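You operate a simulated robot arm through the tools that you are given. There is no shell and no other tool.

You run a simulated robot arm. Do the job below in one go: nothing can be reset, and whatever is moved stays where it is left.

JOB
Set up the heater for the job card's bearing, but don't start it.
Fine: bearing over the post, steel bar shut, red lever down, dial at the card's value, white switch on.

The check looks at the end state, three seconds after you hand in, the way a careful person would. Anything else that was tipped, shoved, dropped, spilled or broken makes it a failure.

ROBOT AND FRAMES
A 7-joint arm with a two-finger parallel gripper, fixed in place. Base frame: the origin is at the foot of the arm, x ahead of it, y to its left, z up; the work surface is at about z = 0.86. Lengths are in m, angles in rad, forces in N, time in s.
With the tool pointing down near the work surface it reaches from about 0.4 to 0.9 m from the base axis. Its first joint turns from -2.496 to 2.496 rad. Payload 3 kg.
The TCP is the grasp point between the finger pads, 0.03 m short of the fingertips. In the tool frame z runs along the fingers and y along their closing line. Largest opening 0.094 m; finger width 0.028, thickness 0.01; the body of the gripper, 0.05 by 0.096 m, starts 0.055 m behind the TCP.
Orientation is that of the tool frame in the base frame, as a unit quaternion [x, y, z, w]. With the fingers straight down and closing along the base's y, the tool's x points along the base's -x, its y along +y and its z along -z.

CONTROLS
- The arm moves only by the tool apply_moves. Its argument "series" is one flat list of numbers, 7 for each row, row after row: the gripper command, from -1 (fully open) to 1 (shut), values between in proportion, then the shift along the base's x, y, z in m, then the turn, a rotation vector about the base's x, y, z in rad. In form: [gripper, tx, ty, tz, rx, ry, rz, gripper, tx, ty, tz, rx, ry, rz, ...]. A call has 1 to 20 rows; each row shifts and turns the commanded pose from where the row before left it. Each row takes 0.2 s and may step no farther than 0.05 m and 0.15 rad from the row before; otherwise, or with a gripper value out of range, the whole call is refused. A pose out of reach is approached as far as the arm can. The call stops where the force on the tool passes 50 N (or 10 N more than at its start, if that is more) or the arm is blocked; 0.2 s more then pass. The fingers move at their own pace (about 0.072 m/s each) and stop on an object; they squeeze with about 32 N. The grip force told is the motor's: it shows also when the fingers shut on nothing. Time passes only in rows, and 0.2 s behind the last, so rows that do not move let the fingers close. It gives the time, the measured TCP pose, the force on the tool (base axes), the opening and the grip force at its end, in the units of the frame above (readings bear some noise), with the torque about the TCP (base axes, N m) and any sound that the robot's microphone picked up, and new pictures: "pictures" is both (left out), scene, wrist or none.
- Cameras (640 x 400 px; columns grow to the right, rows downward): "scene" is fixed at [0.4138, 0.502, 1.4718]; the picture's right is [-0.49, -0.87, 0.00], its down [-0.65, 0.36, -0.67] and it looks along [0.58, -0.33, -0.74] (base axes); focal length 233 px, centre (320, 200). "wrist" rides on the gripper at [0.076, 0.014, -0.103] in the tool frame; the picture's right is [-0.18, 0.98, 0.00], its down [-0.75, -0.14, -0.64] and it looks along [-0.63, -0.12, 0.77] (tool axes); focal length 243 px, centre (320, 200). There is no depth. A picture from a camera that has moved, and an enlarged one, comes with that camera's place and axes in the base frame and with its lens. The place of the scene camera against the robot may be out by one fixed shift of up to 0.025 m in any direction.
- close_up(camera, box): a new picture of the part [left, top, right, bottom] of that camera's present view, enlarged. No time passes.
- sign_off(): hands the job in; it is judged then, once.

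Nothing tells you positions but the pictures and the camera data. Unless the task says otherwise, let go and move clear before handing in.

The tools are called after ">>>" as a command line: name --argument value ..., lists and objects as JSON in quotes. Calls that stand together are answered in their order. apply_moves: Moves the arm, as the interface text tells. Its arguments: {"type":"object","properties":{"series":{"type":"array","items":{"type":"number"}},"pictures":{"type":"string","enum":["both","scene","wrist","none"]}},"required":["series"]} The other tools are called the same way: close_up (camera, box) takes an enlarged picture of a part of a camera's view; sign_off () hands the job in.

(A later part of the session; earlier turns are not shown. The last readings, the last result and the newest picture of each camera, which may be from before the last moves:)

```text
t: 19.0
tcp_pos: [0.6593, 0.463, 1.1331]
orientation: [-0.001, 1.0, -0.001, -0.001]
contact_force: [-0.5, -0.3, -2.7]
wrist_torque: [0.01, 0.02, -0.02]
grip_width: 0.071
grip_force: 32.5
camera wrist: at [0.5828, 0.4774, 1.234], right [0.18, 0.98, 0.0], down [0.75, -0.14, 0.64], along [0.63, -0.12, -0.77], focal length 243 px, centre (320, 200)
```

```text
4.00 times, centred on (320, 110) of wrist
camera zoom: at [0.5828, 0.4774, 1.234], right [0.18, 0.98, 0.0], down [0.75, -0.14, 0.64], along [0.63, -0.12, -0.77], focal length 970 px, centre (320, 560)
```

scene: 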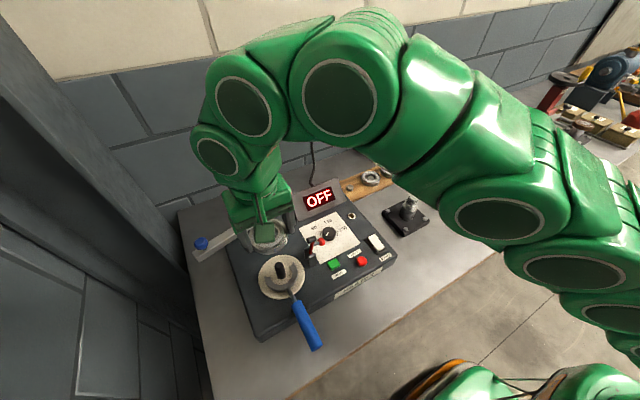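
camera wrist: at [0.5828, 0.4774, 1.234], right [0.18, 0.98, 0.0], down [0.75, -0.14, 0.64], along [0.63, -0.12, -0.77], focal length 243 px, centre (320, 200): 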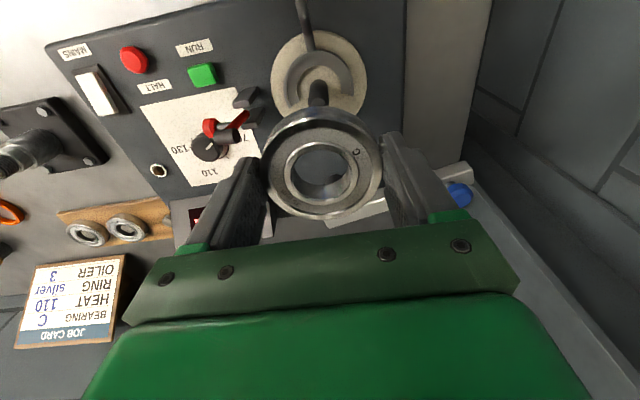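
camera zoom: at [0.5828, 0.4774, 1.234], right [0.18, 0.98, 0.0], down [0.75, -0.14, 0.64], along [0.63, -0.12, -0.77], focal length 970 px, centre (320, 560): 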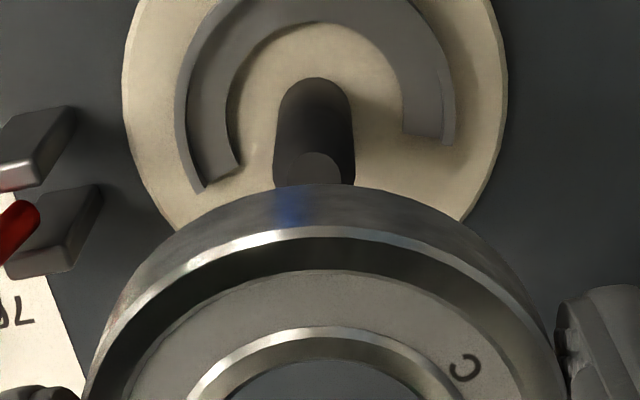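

The bearing centre is about 4 mm ahead of the TCP in x, so the TCP must go to about (0.658, 0.461). I'll correct and lower to just above the post top, then check again.

>>> apply_moves --series '[1, -0.0015, -0.0019, -0.03, 0, 0, 0, 1, 0, 0, -0.035, 0, 0, 0, 1, 0, 0, -0.03, 0, 0, 0, 1, 0, 0, 0, 0, 0, 0]' --pictures "both"

>>> close_up --camera "wrist" --box '[240, 80, 400, 230]'

>>> close_up --camera "scene" --box '[240, 210, 340, 290]'

```text
t: 20.0
tcp_pos: [0.6554, 0.4639, 1.0382]
orientation: [0.0, 1.0, 0.0, 0.0]
contact_force: [0.1, 0.3, -3.0]
wrist_torque: [-0.01, 0.0, 0.0]
grip_width: 0.0713
grip_force: 32.2
camera wrist: at [0.5788, 0.4759, 1.1394], right [0.18, 0.98, 0.0], down [0.75, -0.14, 0.64], along [0.63, -0.12, -0.77], focal length 243 px, centre (320, 200)
```

scene: 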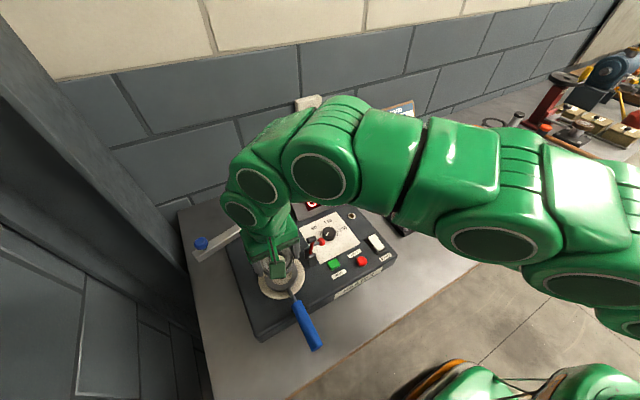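
wrist: 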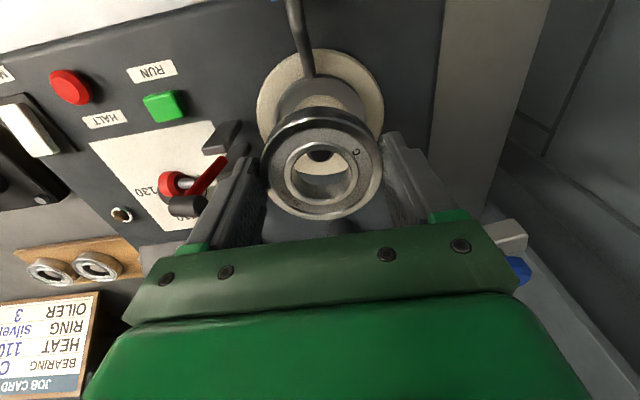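

```text
2.67 times, centred on (320, 155) of wrist
camera zoom: at [0.5788, 0.4759, 1.1394], right [0.18, 0.98, 0.0], down [0.75, -0.14, 0.64], along [0.63, -0.12, -0.77], focal length 647 px, centre (320, 320)
```

zoom: 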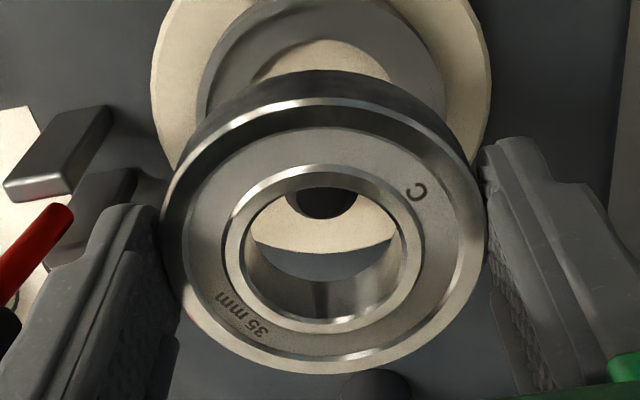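

```text
5.00 times, centred on (290, 250) of scene
camera zoom: at [0.4138, 0.502, 1.4718], right [-0.49, -0.87, 0.0], down [-0.65, 0.36, -0.67], along [0.58, -0.33, -0.74], focal length 1167 px, centre (470, -50)
```

zoom: 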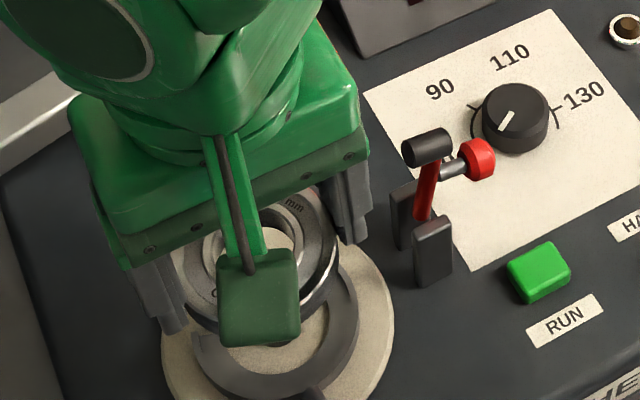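

Through the bore I can see the post top, about 3 mm further in x than the bearing centre, with about 7 mm radial clearance. I'll shift 3 mm and lower part way down the post.

>>> apply_moves --series '[1, 0.003, -0.0005, 0, 0, 0, 0, 1, 0, 0, -0.015, 0, 0, 0, 1, 0, 0, -0.02, 0, 0, 0, 1, 0, 0, -0.02, 0, 0, 0, 1, 0, 0, 0, 0, 0, 0]' --pictures "both"

>>> close_up --camera "wrist" --box '[240, 80, 400, 230]'

>>> close_up --camera "scene" --box '[240, 210, 340, 290]'

```text
t: 21.2
tcp_pos: [0.6587, 0.4612, 0.9802]
orientation: [0.0, 1.0, 0.0, 0.0]
contact_force: [0.5, -0.1, -2.9]
wrist_torque: [0.01, 0.03, 0.03]
grip_width: 0.0709
grip_force: 31.8
camera wrist: at [0.5831, 0.475, 1.0818], right [0.18, 0.98, 0.0], down [0.75, -0.14, 0.64], along [0.63, -0.12, -0.77], focal length 243 px, centre (320, 200)
```

scene: 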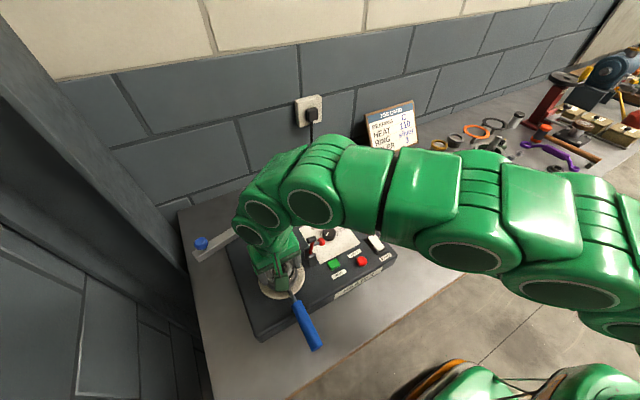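
wrist: 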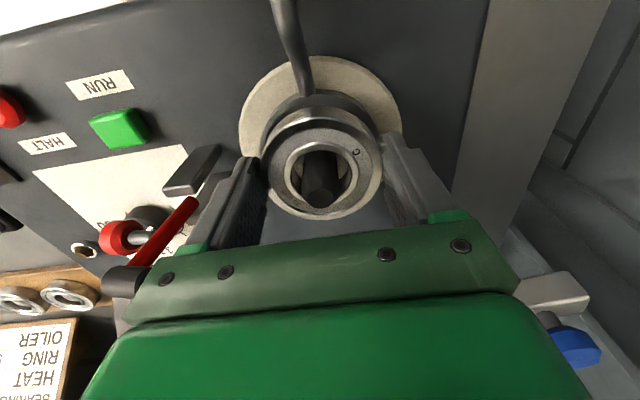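

```text
2.67 times, centred on (320, 155) of wrist
camera zoom: at [0.5831, 0.475, 1.0818], right [0.18, 0.98, 0.0], down [0.75, -0.14, 0.64], along [0.63, -0.12, -0.77], focal length 647 px, centre (320, 320)
```

zoom: 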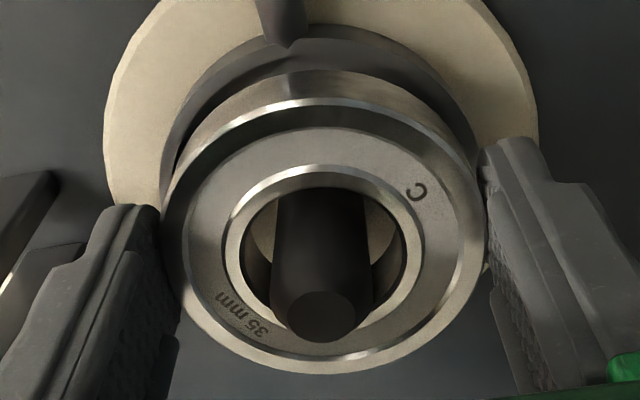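

```text
5.00 times, centred on (290, 250) of scene
camera zoom: at [0.4138, 0.502, 1.4718], right [-0.49, -0.87, 0.0], down [-0.65, 0.36, -0.67], along [0.58, -0.33, -0.74], focal length 1167 px, centre (470, -50)
```

zoom: 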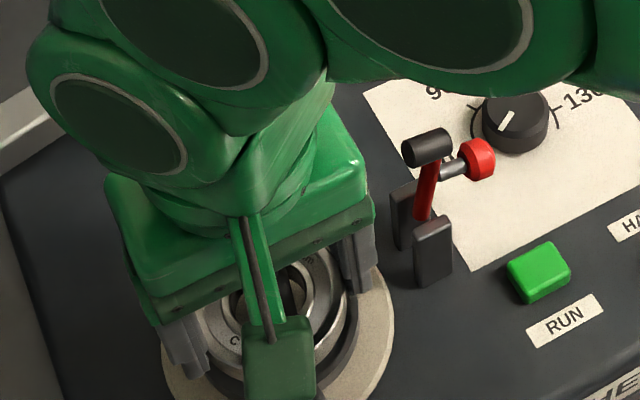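

The post is through the bore, well centred, with no contact. I'll lower another 20 mm, then feel for the fork surface in small steps.

>>> apply_moves --series '[1, 0, 0, -0.01, 0, 0, 0, 1, 0, 0, -0.008, 0, 0, 0, 1, 0, 0, 0, 0, 0, 0]' --pictures "both"

>>> close_up --camera "wrist" --box '[240, 80, 400, 230]'

>>> close_up --camera "scene" --box '[240, 230, 340, 310]'

```text
t: 22.0
tcp_pos: [0.6584, 0.4602, 0.9673]
orientation: [0.0, 1.0, 0.001, 0.0]
contact_force: [-5.0, -1.8, 15.8]
wrist_torque: [-0.31, 0.32, -0.17]
grip_width: 0.0713
grip_force: 31.7
stopped in row 3: the force on the tool passed its limit at 53 N (the readings are from after the stop); the commanded pose is now the measured one
camera wrist: at [0.5829, 0.4744, 1.0683], right [0.18, 0.98, 0.0], down [0.75, -0.14, 0.64], along [0.63, -0.12, -0.77], focal length 243 px, centre (320, 200)
```

scene: 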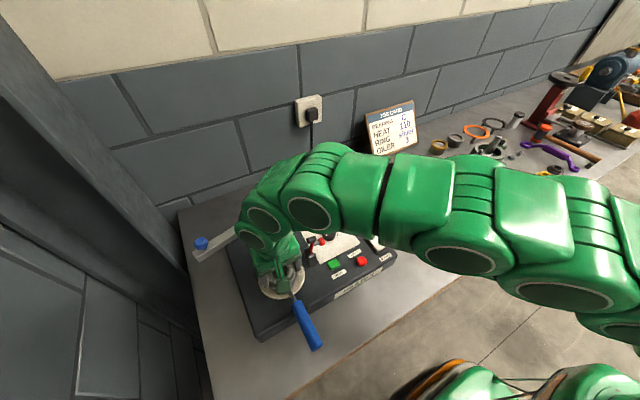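
wrist: 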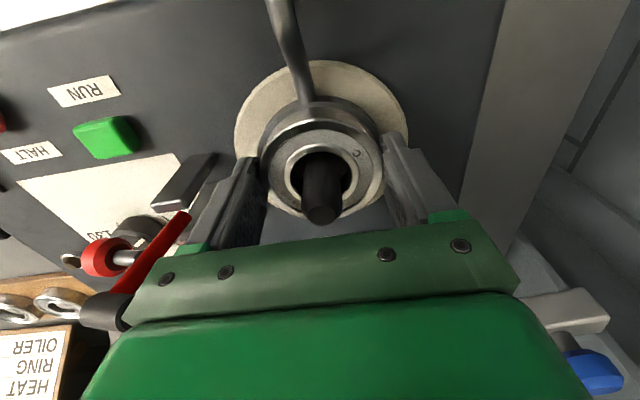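

```text
2.67 times, centred on (320, 155) of wrist
camera zoom: at [0.5829, 0.4744, 1.0683], right [0.18, 0.98, 0.0], down [0.75, -0.14, 0.64], along [0.63, -0.12, -0.77], focal length 647 px, centre (320, 320)
```

zoom: 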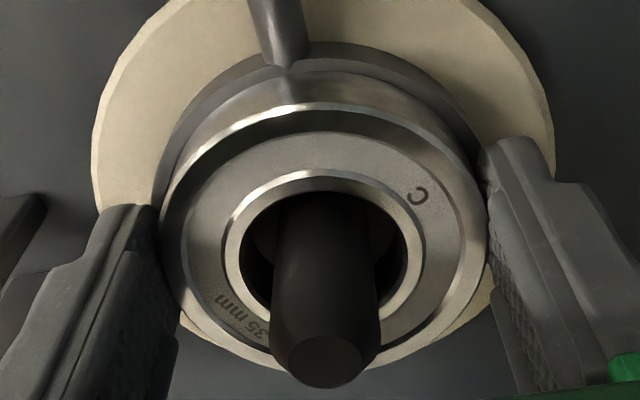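

```text
5.00 times, centred on (290, 270) of scene
camera zoom: at [0.4138, 0.502, 1.4718], right [-0.49, -0.87, 0.0], down [-0.65, 0.36, -0.67], along [0.58, -0.33, -0.74], focal length 1167 px, centre (470, -150)
```

zoom: 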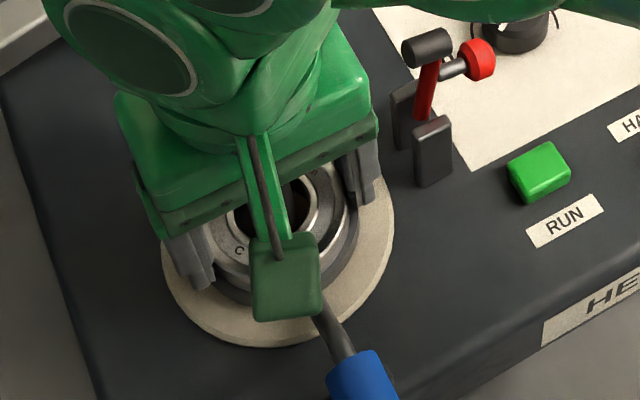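

The bearing has touched down (contact through the bearing at bottom z≈0.93, on the fork around the post). I'll ease up 1 mm and open the fingers partly to let go.

>>> apply_moves --series '[1, 0, 0, 0.0015, 0, 0, 0, -0.8, 0, 0, 0, 0, 0, 0, -0.8, 0, 0, 0, 0, 0, 0]' --pictures "both"

>>> close_up --camera "wrist" --box '[240, 80, 400, 230]'

>>> close_up --camera "scene" --box '[240, 230, 340, 310]'

```text
t: 22.8
tcp_pos: [0.6596, 0.4608, 0.9672]
orientation: [-0.001, 1.0, 0.001, 0.0]
contact_force: [0.9, 0.3, -0.4]
wrist_torque: [-0.02, 0.01, 0.0]
grip_width: 0.0846
grip_force: 0.0
camera wrist: at [0.5832, 0.4743, 1.0686], right [0.18, 0.98, 0.0], down [0.75, -0.14, 0.64], along [0.63, -0.12, -0.77], focal length 243 px, centre (320, 200)
```

scene: 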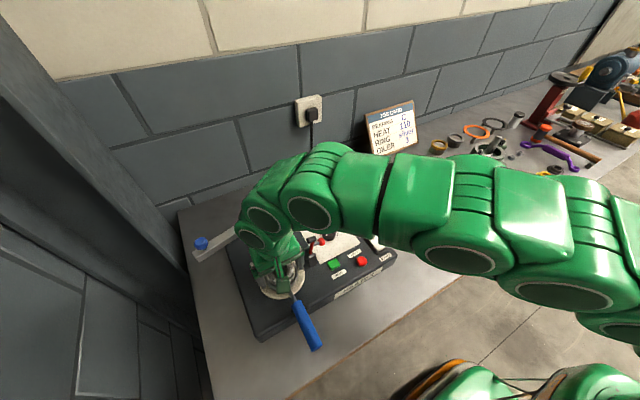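
wrist: 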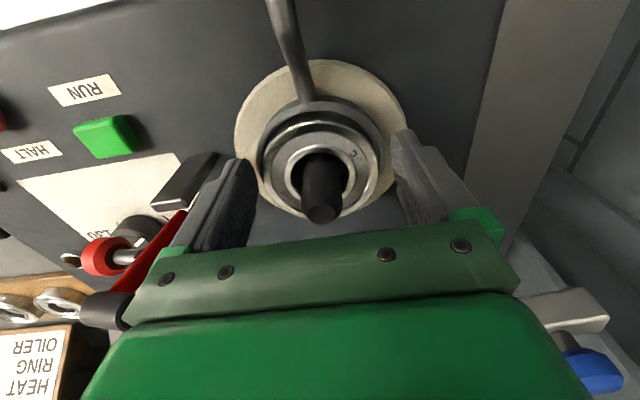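

```text
2.67 times, centred on (320, 155) of wrist
camera zoom: at [0.5832, 0.4743, 1.0686], right [0.18, 0.98, 0.0], down [0.75, -0.14, 0.64], along [0.63, -0.12, -0.77], focal length 647 px, centre (320, 320)
```

zoom: 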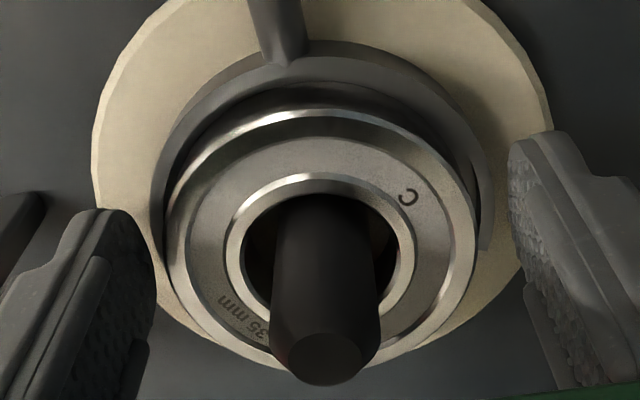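

```text
5.00 times, centred on (290, 270) of scene
camera zoom: at [0.4138, 0.502, 1.4718], right [-0.49, -0.87, 0.0], down [-0.65, 0.36, -0.67], along [0.58, -0.33, -0.74], focal length 1167 px, centre (470, -150)
```

zoom: 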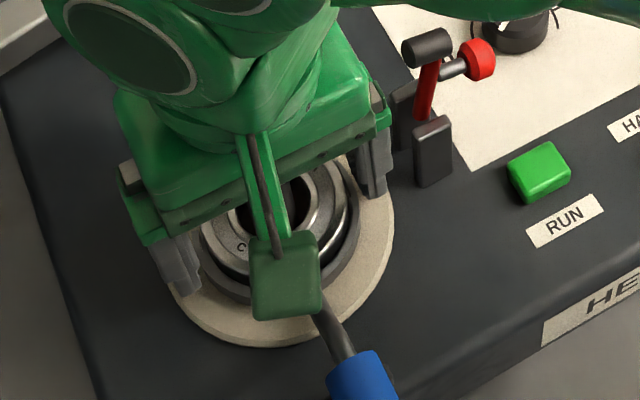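

The bearing dropped into the fork's cup around the post. I'll retreat straight up and inspect that it sits flat and the fork hasn't moved.

>>> apply_moves --series '[-0.8, 0, 0, 0.02, 0, 0, 0, -0.8, 0, 0, 0.04, 0, 0, 0, -0.8, 0, 0, 0.05, 0, 0, 0, -1, -0.03, 0, 0.04, 0, 0, 0, -1, -0.04, 0, 0.02, 0, 0, 0, -1, 0, 0, 0, 0, 0, 0]' --pictures "both"

>>> close_up --camera "wrist" --box '[230, 40, 410, 190]'

>>> close_up --camera "scene" --box '[220, 220, 340, 310]'

```text
t: 24.2
tcp_pos: [0.589, 0.4591, 1.1377]
orientation: [-0.001, 1.0, 0.002, 0.001]
contact_force: [-0.2, 0.3, 0.3]
wrist_torque: [0.0, -0.04, 0.03]
grip_width: 0.0943
grip_force: 0.2
camera wrist: at [0.5124, 0.4728, 1.2387], right [0.18, 0.98, 0.0], down [0.75, -0.14, 0.64], along [0.63, -0.12, -0.77], focal length 243 px, centre (320, 200)
```

scene: 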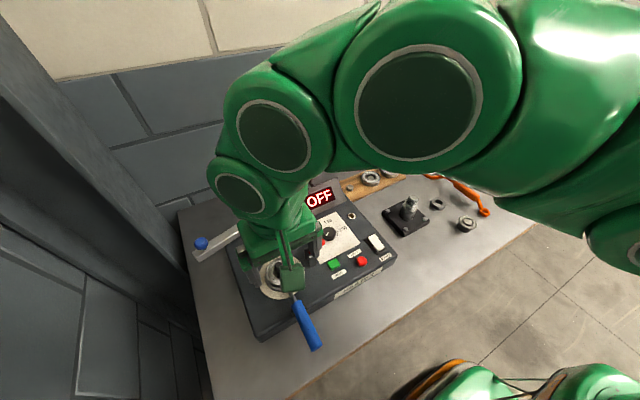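
wrist: 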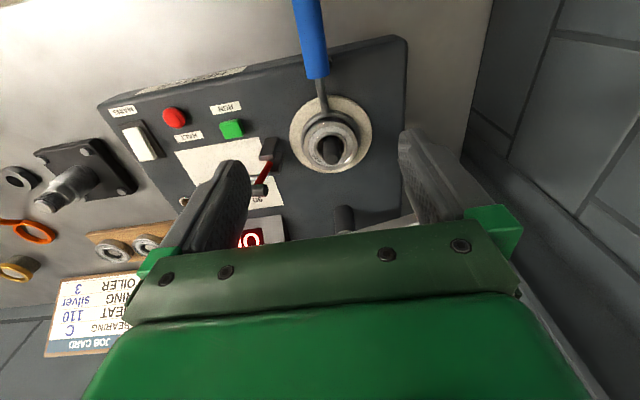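

```text
2.67 times, centred on (320, 115) of wrist
camera zoom: at [0.5124, 0.4728, 1.2387], right [0.18, 0.98, 0.0], down [0.75, -0.14, 0.64], along [0.63, -0.12, -0.77], focal length 647 px, centre (320, 427)
```

zoom: 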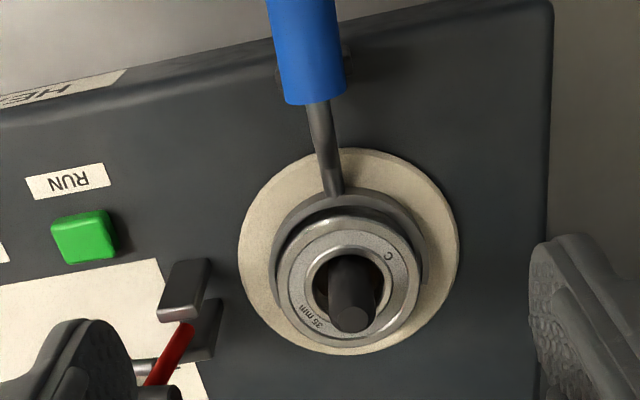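

```text
4.44 times, centred on (280, 265) of scene
camera zoom: at [0.4138, 0.502, 1.4718], right [-0.49, -0.87, 0.0], down [-0.65, 0.36, -0.67], along [0.58, -0.33, -0.74], focal length 1037 px, centre (498, -89)
```

zoom: 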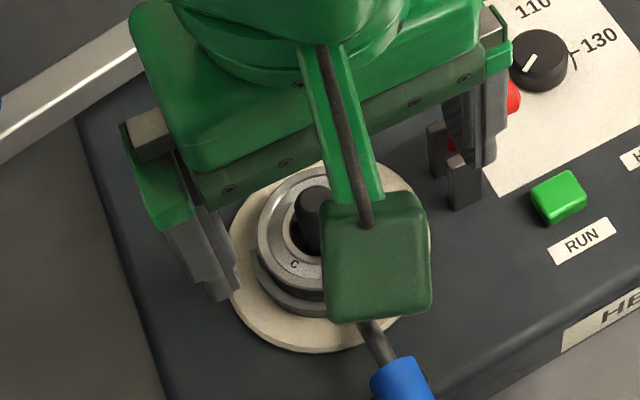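

Bearing C sits around the post in the fork. The bar's knob at (0.776, 0.598) is about 0.98 m out, so I'll turn the tool toward it and tilt it outward to reach, hovering just short of the knob.

>>> apply_moves --series '[-1, 0, 0, 0, 0, 0, 0.13, -1, 0, 0, 0, 0, 0, 0.13, -1, 0, 0, 0, 0, 0, 0.13, -1, 0, 0, 0, 0, 0, 0.13, -1, 0, 0, 0, 0, 0, 0.13, -1, 0.029, 0.0216, -0.0106, 0.0847, -0.1114, 0, -1, 0.029, 0.0216, -0.0106, 0.0847, -0.1114, 0, -1, 0.029, 0.0216, -0.0106, 0.0847, -0.1114, 0, -1, 0.029, 0.0216, -0.0106, 0.0847, -0.1114, 0, -1, 0.029, 0.0216, -0.0106, 0.0847, -0.1114, 0, -1, 0, 0, 0, 0, 0, 0]' --pictures "both"

>>> close_up --camera "wrist" --box '[220, 80, 420, 230]'

>>> close_up --camera "scene" --box '[180, 190, 340, 310]'

```text
t: 26.6
tcp_pos: [0.7353, 0.5698, 1.083]
orientation: [-0.301, 0.889, 0.111, 0.326]
contact_force: [-0.1, 0.9, -0.3]
wrist_torque: [-0.04, 0.01, -0.03]
grip_width: 0.094
grip_force: 0.1
camera wrist: at [0.6283, 0.505, 1.1114], right [-0.48, 0.87, 0.12], down [0.21, -0.02, 0.98], along [0.85, 0.5, -0.18], focal length 243 px, centre (320, 200)
```

scene: 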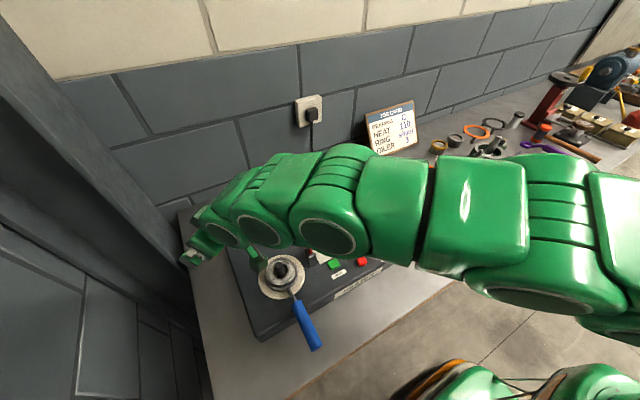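
wrist: 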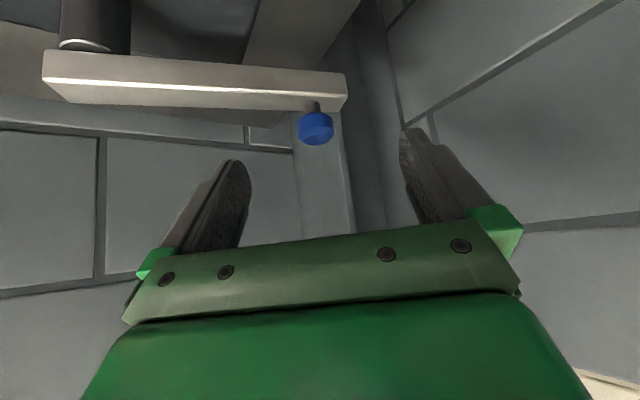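

```text
2.67 times, centred on (320, 155) of wrist
camera zoom: at [0.6283, 0.505, 1.1114], right [-0.48, 0.87, 0.12], down [0.21, -0.02, 0.98], along [0.85, 0.5, -0.18], focal length 647 px, centre (320, 320)
```

zoom: 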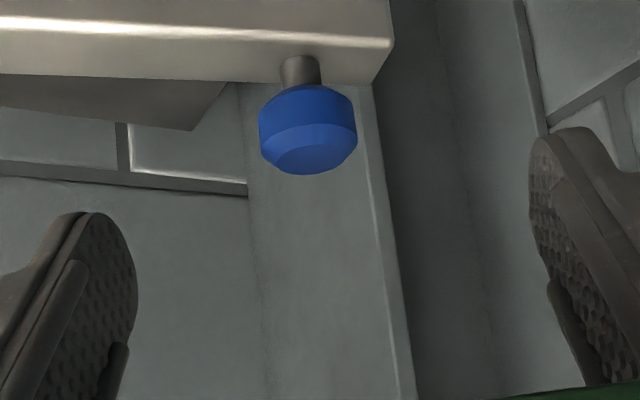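

```text
3.33 times, centred on (260, 250) of scene
camera zoom: at [0.4138, 0.502, 1.4718], right [-0.49, -0.87, 0.0], down [-0.65, 0.36, -0.67], along [0.58, -0.33, -0.74], focal length 778 px, centre (520, 33)
```

zoom: 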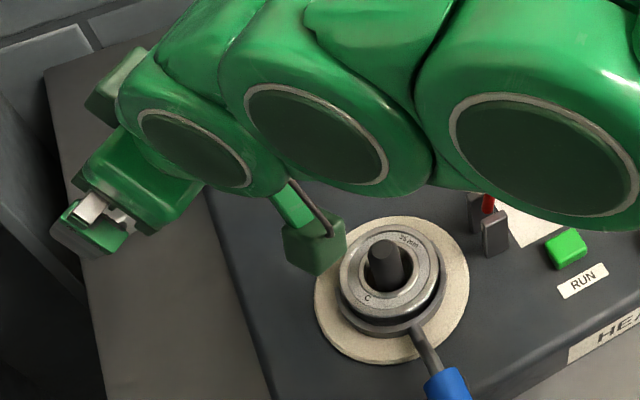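

I can reach with this tilt; the knob measures (0.7755, 0.595, 1.023). I'll bring the open fingers around it, keeping the tips above the bar, before closing.

>>> apply_moves --series '[-1, 0.0105, 0.0063, -0.015, 0, 0, 0, -1, 0.0105, 0.0063, -0.015, 0, 0, 0, -1, 0.0095, 0.0062, -0.012, 0, 0, 0, -1, 0, 0, 0, 0, 0, 0]' --pictures "wrist"

>>> close_up --camera "wrist" --box '[220, 80, 420, 230]'

```text
t: 27.6
tcp_pos: [0.7657, 0.5843, 1.046]
orientation: [-0.3, 0.89, 0.111, 0.325]
contact_force: [-0.2, 0.2, 0.1]
wrist_torque: [-0.01, -0.02, 0.04]
grip_width: 0.0942
grip_force: 0.0
camera wrist: at [0.6584, 0.5207, 1.0724], right [-0.48, 0.87, 0.12], down [0.21, -0.02, 0.98], along [0.85, 0.5, -0.18], focal length 243 px, centre (320, 200)
```

wrist: 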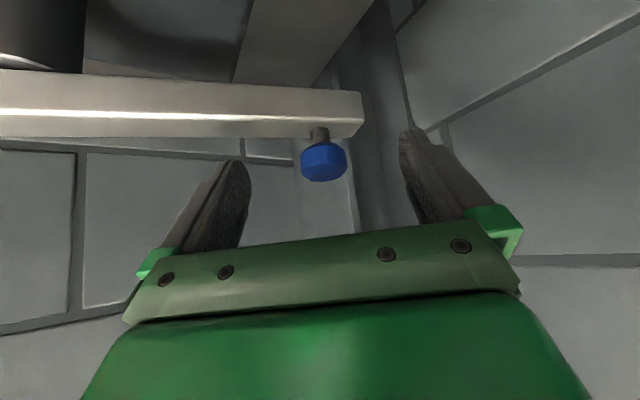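

```text
2.67 times, centred on (320, 155) of wrist
camera zoom: at [0.6584, 0.5207, 1.0724], right [-0.48, 0.87, 0.12], down [0.21, -0.02, 0.98], along [0.85, 0.5, -0.18], focal length 647 px, centre (320, 320)
```

zoom: 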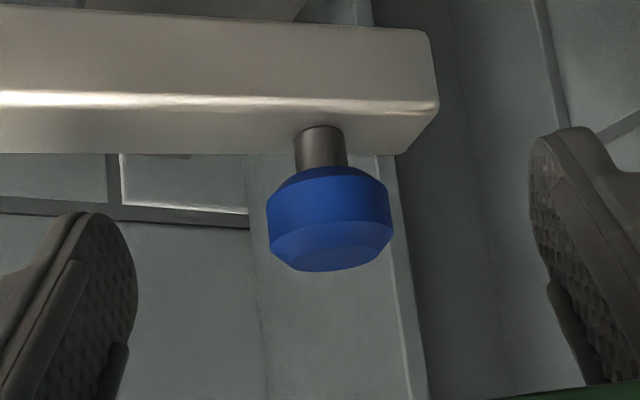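

The knob is centred between the open fingers. I'll lower 4 mm and close on it.

>>> apply_moves --series '[-1, 0, 0, -0.004, 0, 0, 0, 1, 0, 0, 0, 0, 0, 0, 1, 0, 0, 0, 0, 0, 0, 1, 0, 0, 0, 0, 0, 0, 1, 0, 0, 0, 0, 0, 0]' --pictures "wrist"

>>> close_up --camera "wrist" --box '[220, 80, 420, 230]'

```text
t: 28.8
tcp_pos: [0.7656, 0.5874, 1.0399]
orientation: [-0.3, 0.89, 0.11, 0.325]
contact_force: [-1.4, 9.6, 0.4]
wrist_torque: [0.07, 0.1, 0.13]
grip_width: 0.0274
grip_force: 44.8
camera wrist: at [0.6575, 0.5224, 1.0676], right [-0.49, 0.87, 0.12], down [0.21, -0.02, 0.98], along [0.85, 0.5, -0.18], focal length 243 px, centre (320, 200)
```

wrist: 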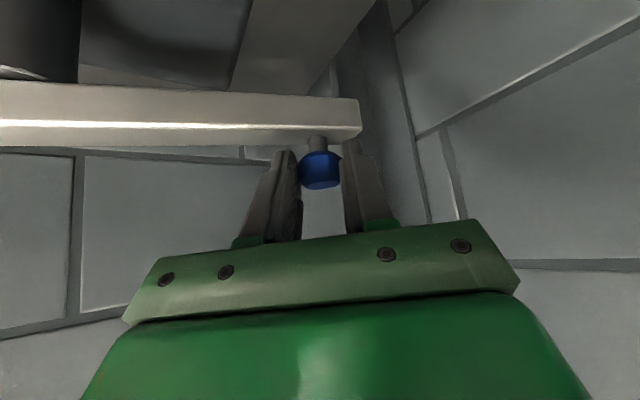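

```text
2.67 times, centred on (320, 155) of wrist
camera zoom: at [0.6575, 0.5224, 1.0676], right [-0.49, 0.87, 0.12], down [0.21, -0.02, 0.98], along [0.85, 0.5, -0.18], focal length 647 px, centre (320, 320)
```

zoom: 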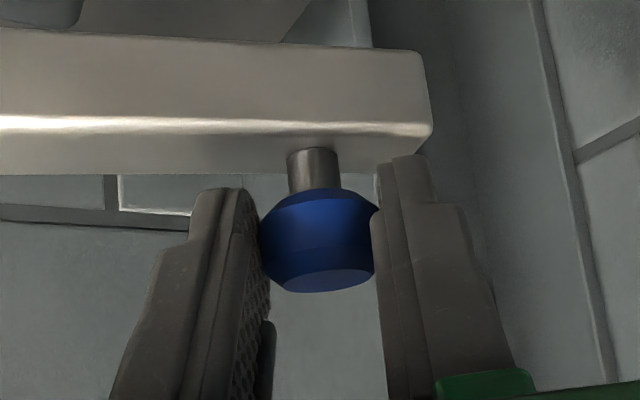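

The knob is gripped. I'll swing the bar along its arc about the pivot in small steps, checking forces after the first few.

>>> apply_moves --series '[1, -0.00867, -0.0023, 0, 0, 0, 0, 1, -0.00867, -0.0023, 0, 0, 0, 0, 1, -0.0083, -0.0034, 0, 0, 0, 0, 1, -0.0083, -0.0034, 0, 0, 0, 0]' --pictures "wrist"

```text
t: 29.8
tcp_pos: [0.7326, 0.574, 1.0386]
orientation: [-0.3, 0.89, 0.11, 0.326]
contact_force: [5.7, -3.7, 8.1]
wrist_torque: [-0.01, -0.34, 0.31]
grip_width: 0.0273
grip_force: 44.6
camera wrist: at [0.6243, 0.5095, 1.0675], right [-0.48, 0.87, 0.12], down [0.21, -0.02, 0.98], along [0.85, 0.5, -0.18], focal length 243 px, centre (320, 200)
```

wrist: 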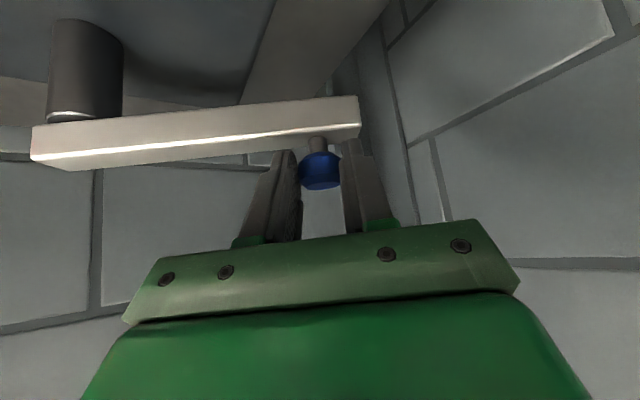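

The bar follows with low force. Continuing the arc.

>>> apply_moves --series '[1, -0.0078, -0.0045, 0, 0, 0, 0, 1, -0.0078, -0.0045, 0, 0, 0, 0, 1, -0.0071, -0.0055, 0, 0, 0, 0, 1, -0.0071, -0.0055, 0, 0, 0, 0, 1, -0.0064, -0.0063, 0, 0, 0, 0, 1, -0.0064, -0.0063, 0, 0, 0, 0]' --pictures "both"

```text
t: 31.1
tcp_pos: [0.6958, 0.5454, 1.0388]
orientation: [-0.298, 0.89, 0.109, 0.327]
contact_force: [0.8, -3.9, -1.3]
wrist_torque: [0.12, -0.41, -0.17]
grip_width: 0.0275
grip_force: 45.3
stopped in row 6: the force on the tool passed its limit at 52 N (the readings are from after the stop); the commanded pose is now the measured one
camera wrist: at [0.5879, 0.4817, 1.0669], right [-0.48, 0.87, 0.12], down [0.21, -0.02, 0.98], along [0.85, 0.5, -0.18], focal length 243 px, centre (320, 200)
```

scene: 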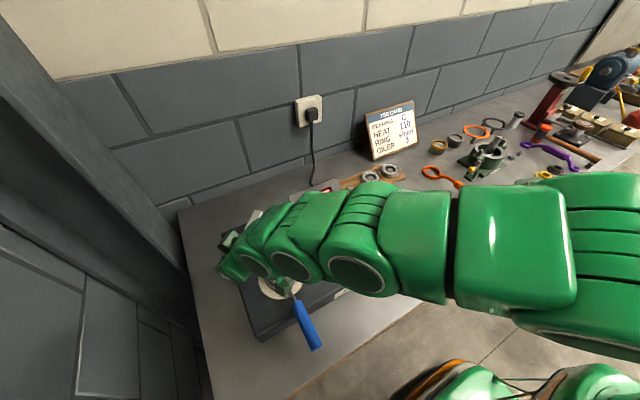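
wrist: 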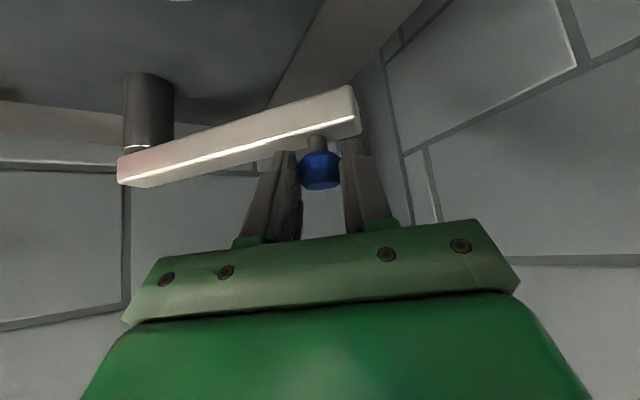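

The motion stopped on a 52 N force spike. I'll look closely before doing anything more.

>>> close_up --camera "scene" --box '[200, 190, 340, 310]'

>>> close_up --camera "wrist" --box '[80, 40, 400, 240]'

```text
3.33 times, centred on (270, 250) of scene
camera zoom: at [0.4138, 0.502, 1.4718], right [-0.49, -0.87, 0.0], down [-0.65, 0.36, -0.67], along [0.58, -0.33, -0.74], focal length 778 px, centre (487, 33)
```

zoom: 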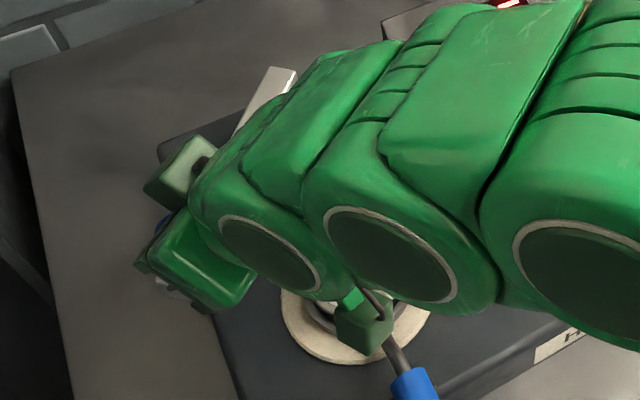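

```text
2.00 times, centred on (240, 140) of wrist
camera zoom: at [0.5879, 0.4817, 1.0669], right [-0.48, 0.87, 0.12], down [0.21, -0.02, 0.98], along [0.85, 0.5, -0.18], focal length 485 px, centre (480, 320)
```

zoom: 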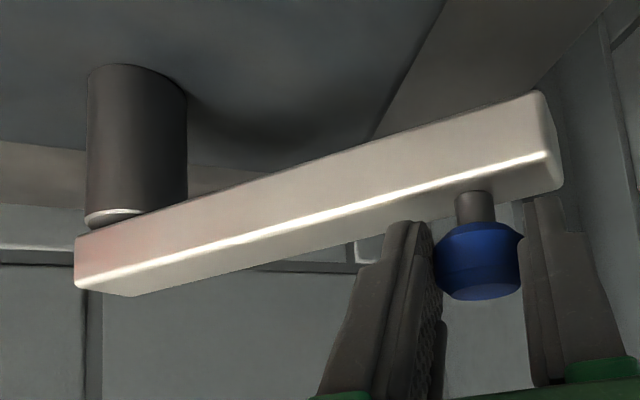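

Nothing external is touching; the deviation shows my pivot estimate was a few mm off, and refitting gives a pivot of (0.811, 0.4595) and radius 0.140. I'll continue on the corrected arc while easing the tool back toward vertical.

>>> apply_moves --series '[1, -0.0085, -0.0109, 0.0005, -0.03025, 0.0398, 0, 1, -0.0073, -0.0118, 0.0005, -0.03025, 0.0398, 0, 1, 0, 0, 0, 0, 0, 0]' --pictures "wrist"

```text
t: 31.9
tcp_pos: [0.6802, 0.5241, 1.0408]
orientation: [-0.304, 0.905, 0.095, 0.281]
contact_force: [-0.1, 0.6, 3.6]
wrist_torque: [0.09, -0.14, 0.09]
grip_width: 0.0274
grip_force: 45.0
camera wrist: at [0.575, 0.4619, 1.0805], right [-0.47, 0.88, 0.1], down [0.29, 0.04, 0.96], along [0.83, 0.48, -0.27], focal length 243 px, centre (320, 200)
```

wrist: 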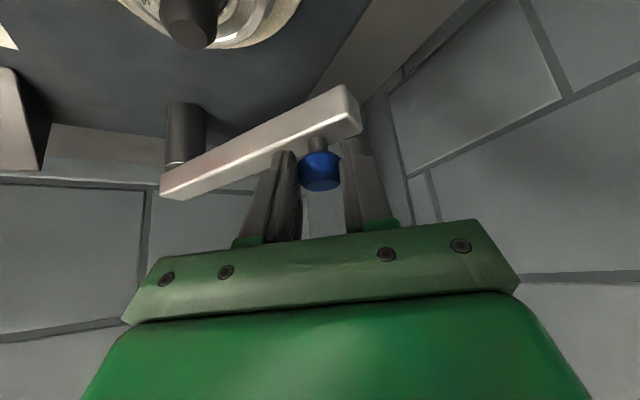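

Forces are near zero on the corrected arc. Continuing in the same manner.

>>> apply_moves --series '[1, -0.00595, -0.01255, 0.0005, -0.03025, 0.0398, 0, 1, -0.00455, -0.01318, 0.0005, -0.03025, 0.0398, 0, 1, 0, 0, 0, 0, 0, 0]' --pictures "both"

>>> close_up --camera "wrist" --box '[120, 0, 440, 200]'

```text
t: 32.7
tcp_pos: [0.6688, 0.498, 1.041]
orientation: [-0.31, 0.918, 0.08, 0.234]
contact_force: [-32.0, 14.2, -4.4]
wrist_torque: [0.5, 0.35, 0.76]
grip_width: 0.0274
grip_force: 44.9
camera wrist: at [0.568, 0.4392, 1.0936], right [-0.47, 0.88, 0.09], down [0.37, 0.1, 0.92], along [0.81, 0.46, -0.37], focal length 243 px, centre (320, 200)
```

scene: 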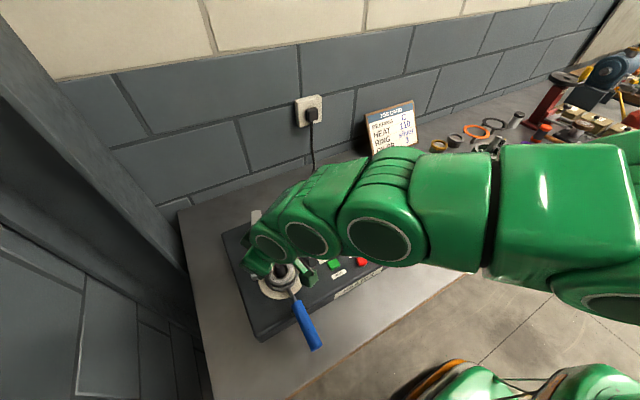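
wrist: 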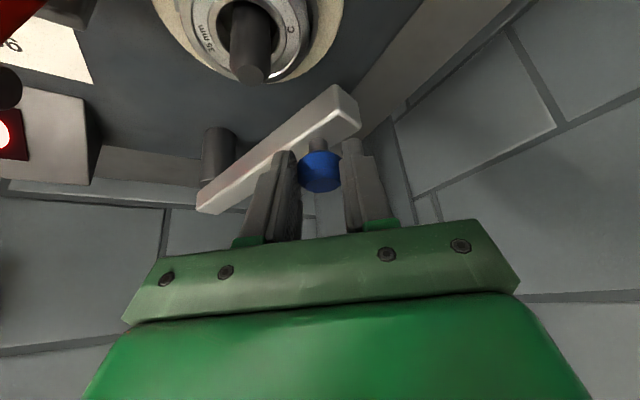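

```text
2.00 times, centred on (280, 100) of wrist
camera zoom: at [0.568, 0.4392, 1.0936], right [-0.47, 0.88, 0.09], down [0.37, 0.1, 0.92], along [0.81, 0.46, -0.37], focal length 485 px, centre (400, 400)
```

zoom: 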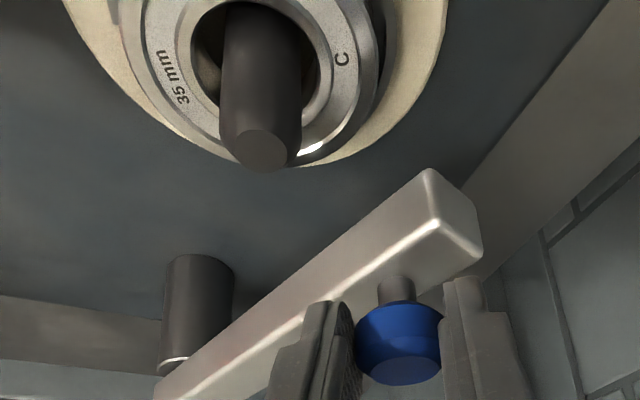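

A radial force of about 35 N has built up again from a 2 mm radius mismatch; the refit circle is centred (0.809, 0.4595), r=0.139. I'll correct outward by 2 mm and continue in half steps.

>>> apply_moves --series '[1, -0.0018, 0.0008, 0, 0, 0, 0, 1, -0.0021, -0.0073, 0, 0, 0, 0, 1, -0.002, -0.0073, 0, 0, 0, 0, 1, 0, 0, 0, 0, 0, 0]' --pictures "wrist"

```text
t: 33.7
tcp_pos: [0.6645, 0.4811, 1.0412]
orientation: [-0.308, 0.918, 0.079, 0.236]
contact_force: [0.8, -3.4, -13.1]
wrist_torque: [-0.81, 0.8, -0.41]
grip_width: 0.0275
grip_force: 45.2
camera wrist: at [0.5629, 0.4229, 1.0939], right [-0.46, 0.88, 0.09], down [0.37, 0.1, 0.93], along [0.81, 0.46, -0.37], focal length 243 px, centre (320, 200)
```

wrist: 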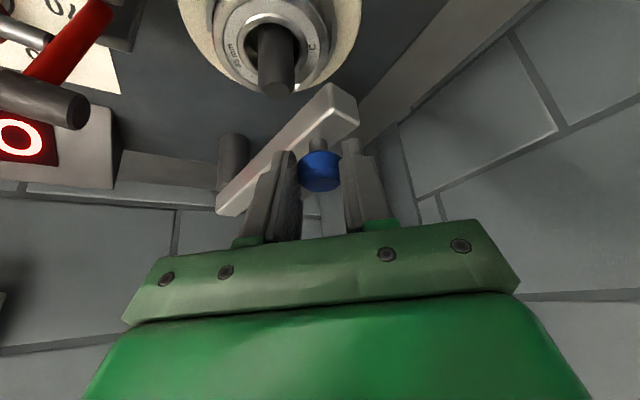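

Good — radial force is gone. Continuing the last 12° in half steps.

>>> apply_moves --series '[1, -0.0013, -0.0072, -0.0005, 0, 0, 0, 1, -0.0011, -0.0073, -0.0005, 0, 0, 0, 1, 0, 0, 0, 0, 0, 0]' --pictures "both"

>>> close_up --camera "wrist" --box '[120, 0, 440, 200]'

>>> close_up --camera "scene" --box '[220, 210, 340, 310]'

```text
t: 34.5
tcp_pos: [0.6611, 0.4701, 1.0421]
orientation: [-0.307, 0.918, 0.079, 0.237]
contact_force: [-0.9, 1.5, 5.7]
wrist_torque: [0.46, -0.4, 0.17]
grip_width: 0.0274
grip_force: 45.2
camera wrist: at [0.5603, 0.4106, 1.0935], right [-0.47, 0.88, 0.09], down [0.36, 0.1, 0.93], along [0.81, 0.46, -0.37], focal length 243 px, centre (320, 200)
```

scene: 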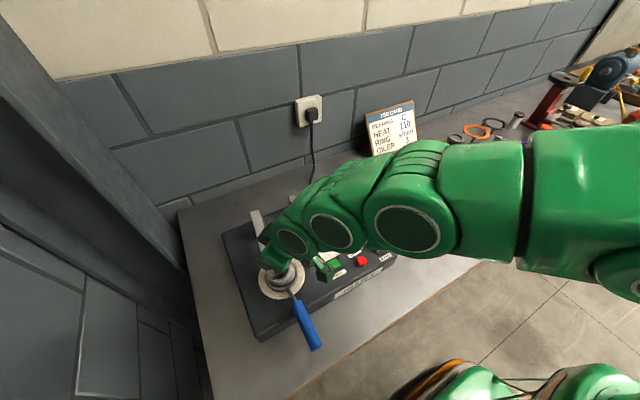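
wrist: 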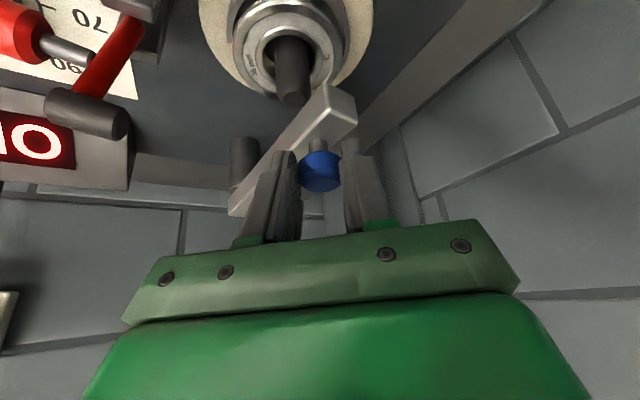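

```text
2.00 times, centred on (280, 100) of wrist
camera zoom: at [0.5603, 0.4106, 1.0935], right [-0.47, 0.88, 0.09], down [0.36, 0.1, 0.93], along [0.81, 0.46, -0.37], focal length 485 px, centre (400, 400)
```

zoom: 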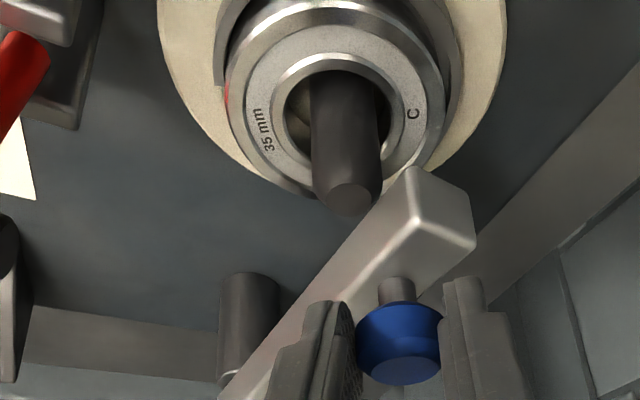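

```text
4.00 times, centred on (280, 260) of scene
camera zoom: at [0.4138, 0.502, 1.4718], right [-0.49, -0.87, 0.0], down [-0.65, 0.36, -0.67], along [0.58, -0.33, -0.74], focal length 934 px, centre (480, -40)
```

zoom: 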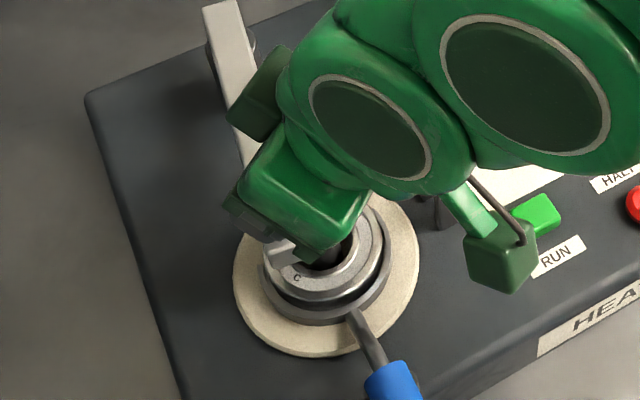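

About 6° remain; the bar end is coming onto the post. Continuing in half steps and watching for a stop.

>>> apply_moves --series '[1, -0.0008, -0.0072, 0, 0, 0, 0, 1, -0.0003, -0.0075, 0, 0, 0, 0, 1, 0, 0, 0, 0, 0, 0]' --pictures "both"

>>> close_up --camera "wrist" --box '[120, 0, 440, 200]'

>>> close_up --camera "scene" --box '[220, 210, 340, 310]'

```text
t: 35.3
tcp_pos: [0.6601, 0.4548, 1.0425]
orientation: [-0.309, 0.918, 0.08, 0.236]
contact_force: [-18.4, 3.3, 18.7]
wrist_torque: [0.36, -0.2, 0.6]
grip_width: 0.0277
grip_force: 44.8
camera wrist: at [0.5591, 0.3957, 1.0932], right [-0.47, 0.88, 0.09], down [0.36, 0.1, 0.93], along [0.81, 0.46, -0.37], focal length 243 px, centre (320, 200)
```

scene: 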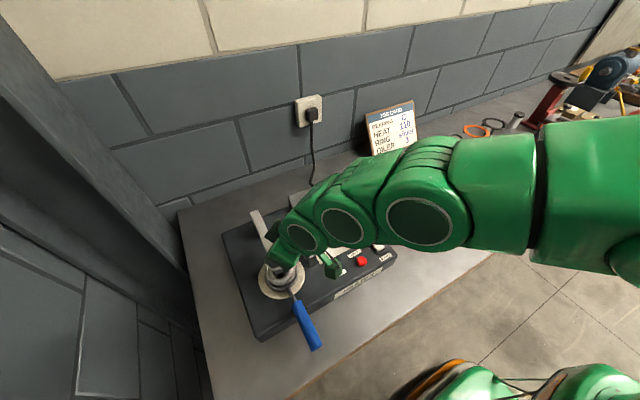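
wrist: 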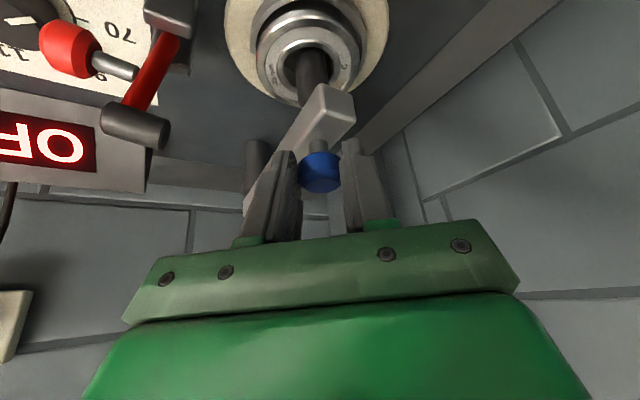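

```text
2.00 times, centred on (280, 100) of wrist
camera zoom: at [0.5591, 0.3957, 1.0932], right [-0.47, 0.88, 0.09], down [0.36, 0.1, 0.93], along [0.81, 0.46, -0.37], focal length 485 px, centre (400, 400)
```

zoom: 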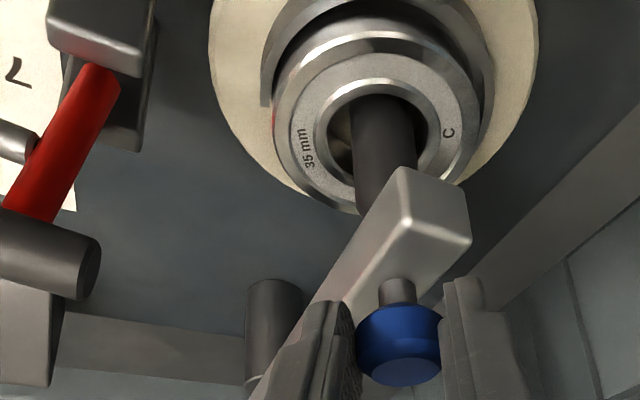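

```text
4.00 times, centred on (280, 260) of scene
camera zoom: at [0.4138, 0.502, 1.4718], right [-0.49, -0.87, 0.0], down [-0.65, 0.36, -0.67], along [0.58, -0.33, -0.74], focal length 934 px, centre (480, -40)
```

zoom: 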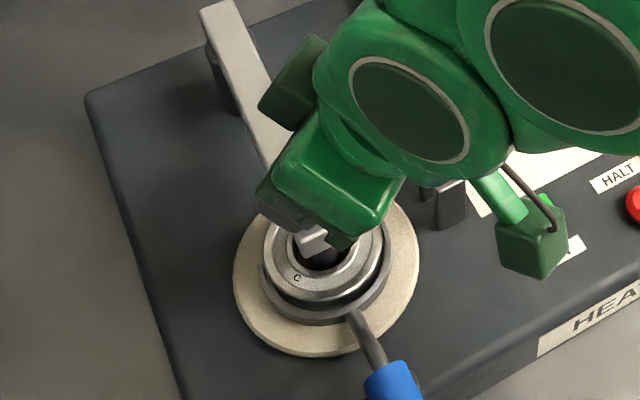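

The bar now lies over the post (about 179.5°). I'll nudge further in small steps to find the hinge stop, relieving the radial pull.

>>> apply_moves --series '[1, -0.001, -0.001, 0.001, 0, 0, 0, 1, 0, -0.002, 0, 0, 0, 0, 1, 0, 0, 0, 0, 0, 0]' --pictures "none"

```text
t: 36.1
tcp_pos: [0.6599, 0.4522, 1.0419]
orientation: [-0.308, 0.918, 0.08, 0.237]
contact_force: [32.8, 16.6, 5.2]
wrist_torque: [0.37, -0.66, 0.01]
grip_width: 0.0276
grip_force: 44.4
```

Force in +y appeared, which may be the stop. I'll relieve x slightly and press a bit more in −y to confirm.

>>> apply_moves --series '[1, 0.0006, 0, 0, 0, 0, 0, 1, 0, -0.0015, 0, 0, 0, 0, 1, 0, 0, 0, 0, 0, 0]' --pictures "none"

```text
t: 36.9
tcp_pos: [0.6598, 0.4519, 1.0414]
orientation: [-0.309, 0.918, 0.08, 0.237]
contact_force: [24.1, 24.6, 16.2]
wrist_torque: [0.57, -0.63, 0.07]
grip_width: 0.0276
grip_force: 45.1
```

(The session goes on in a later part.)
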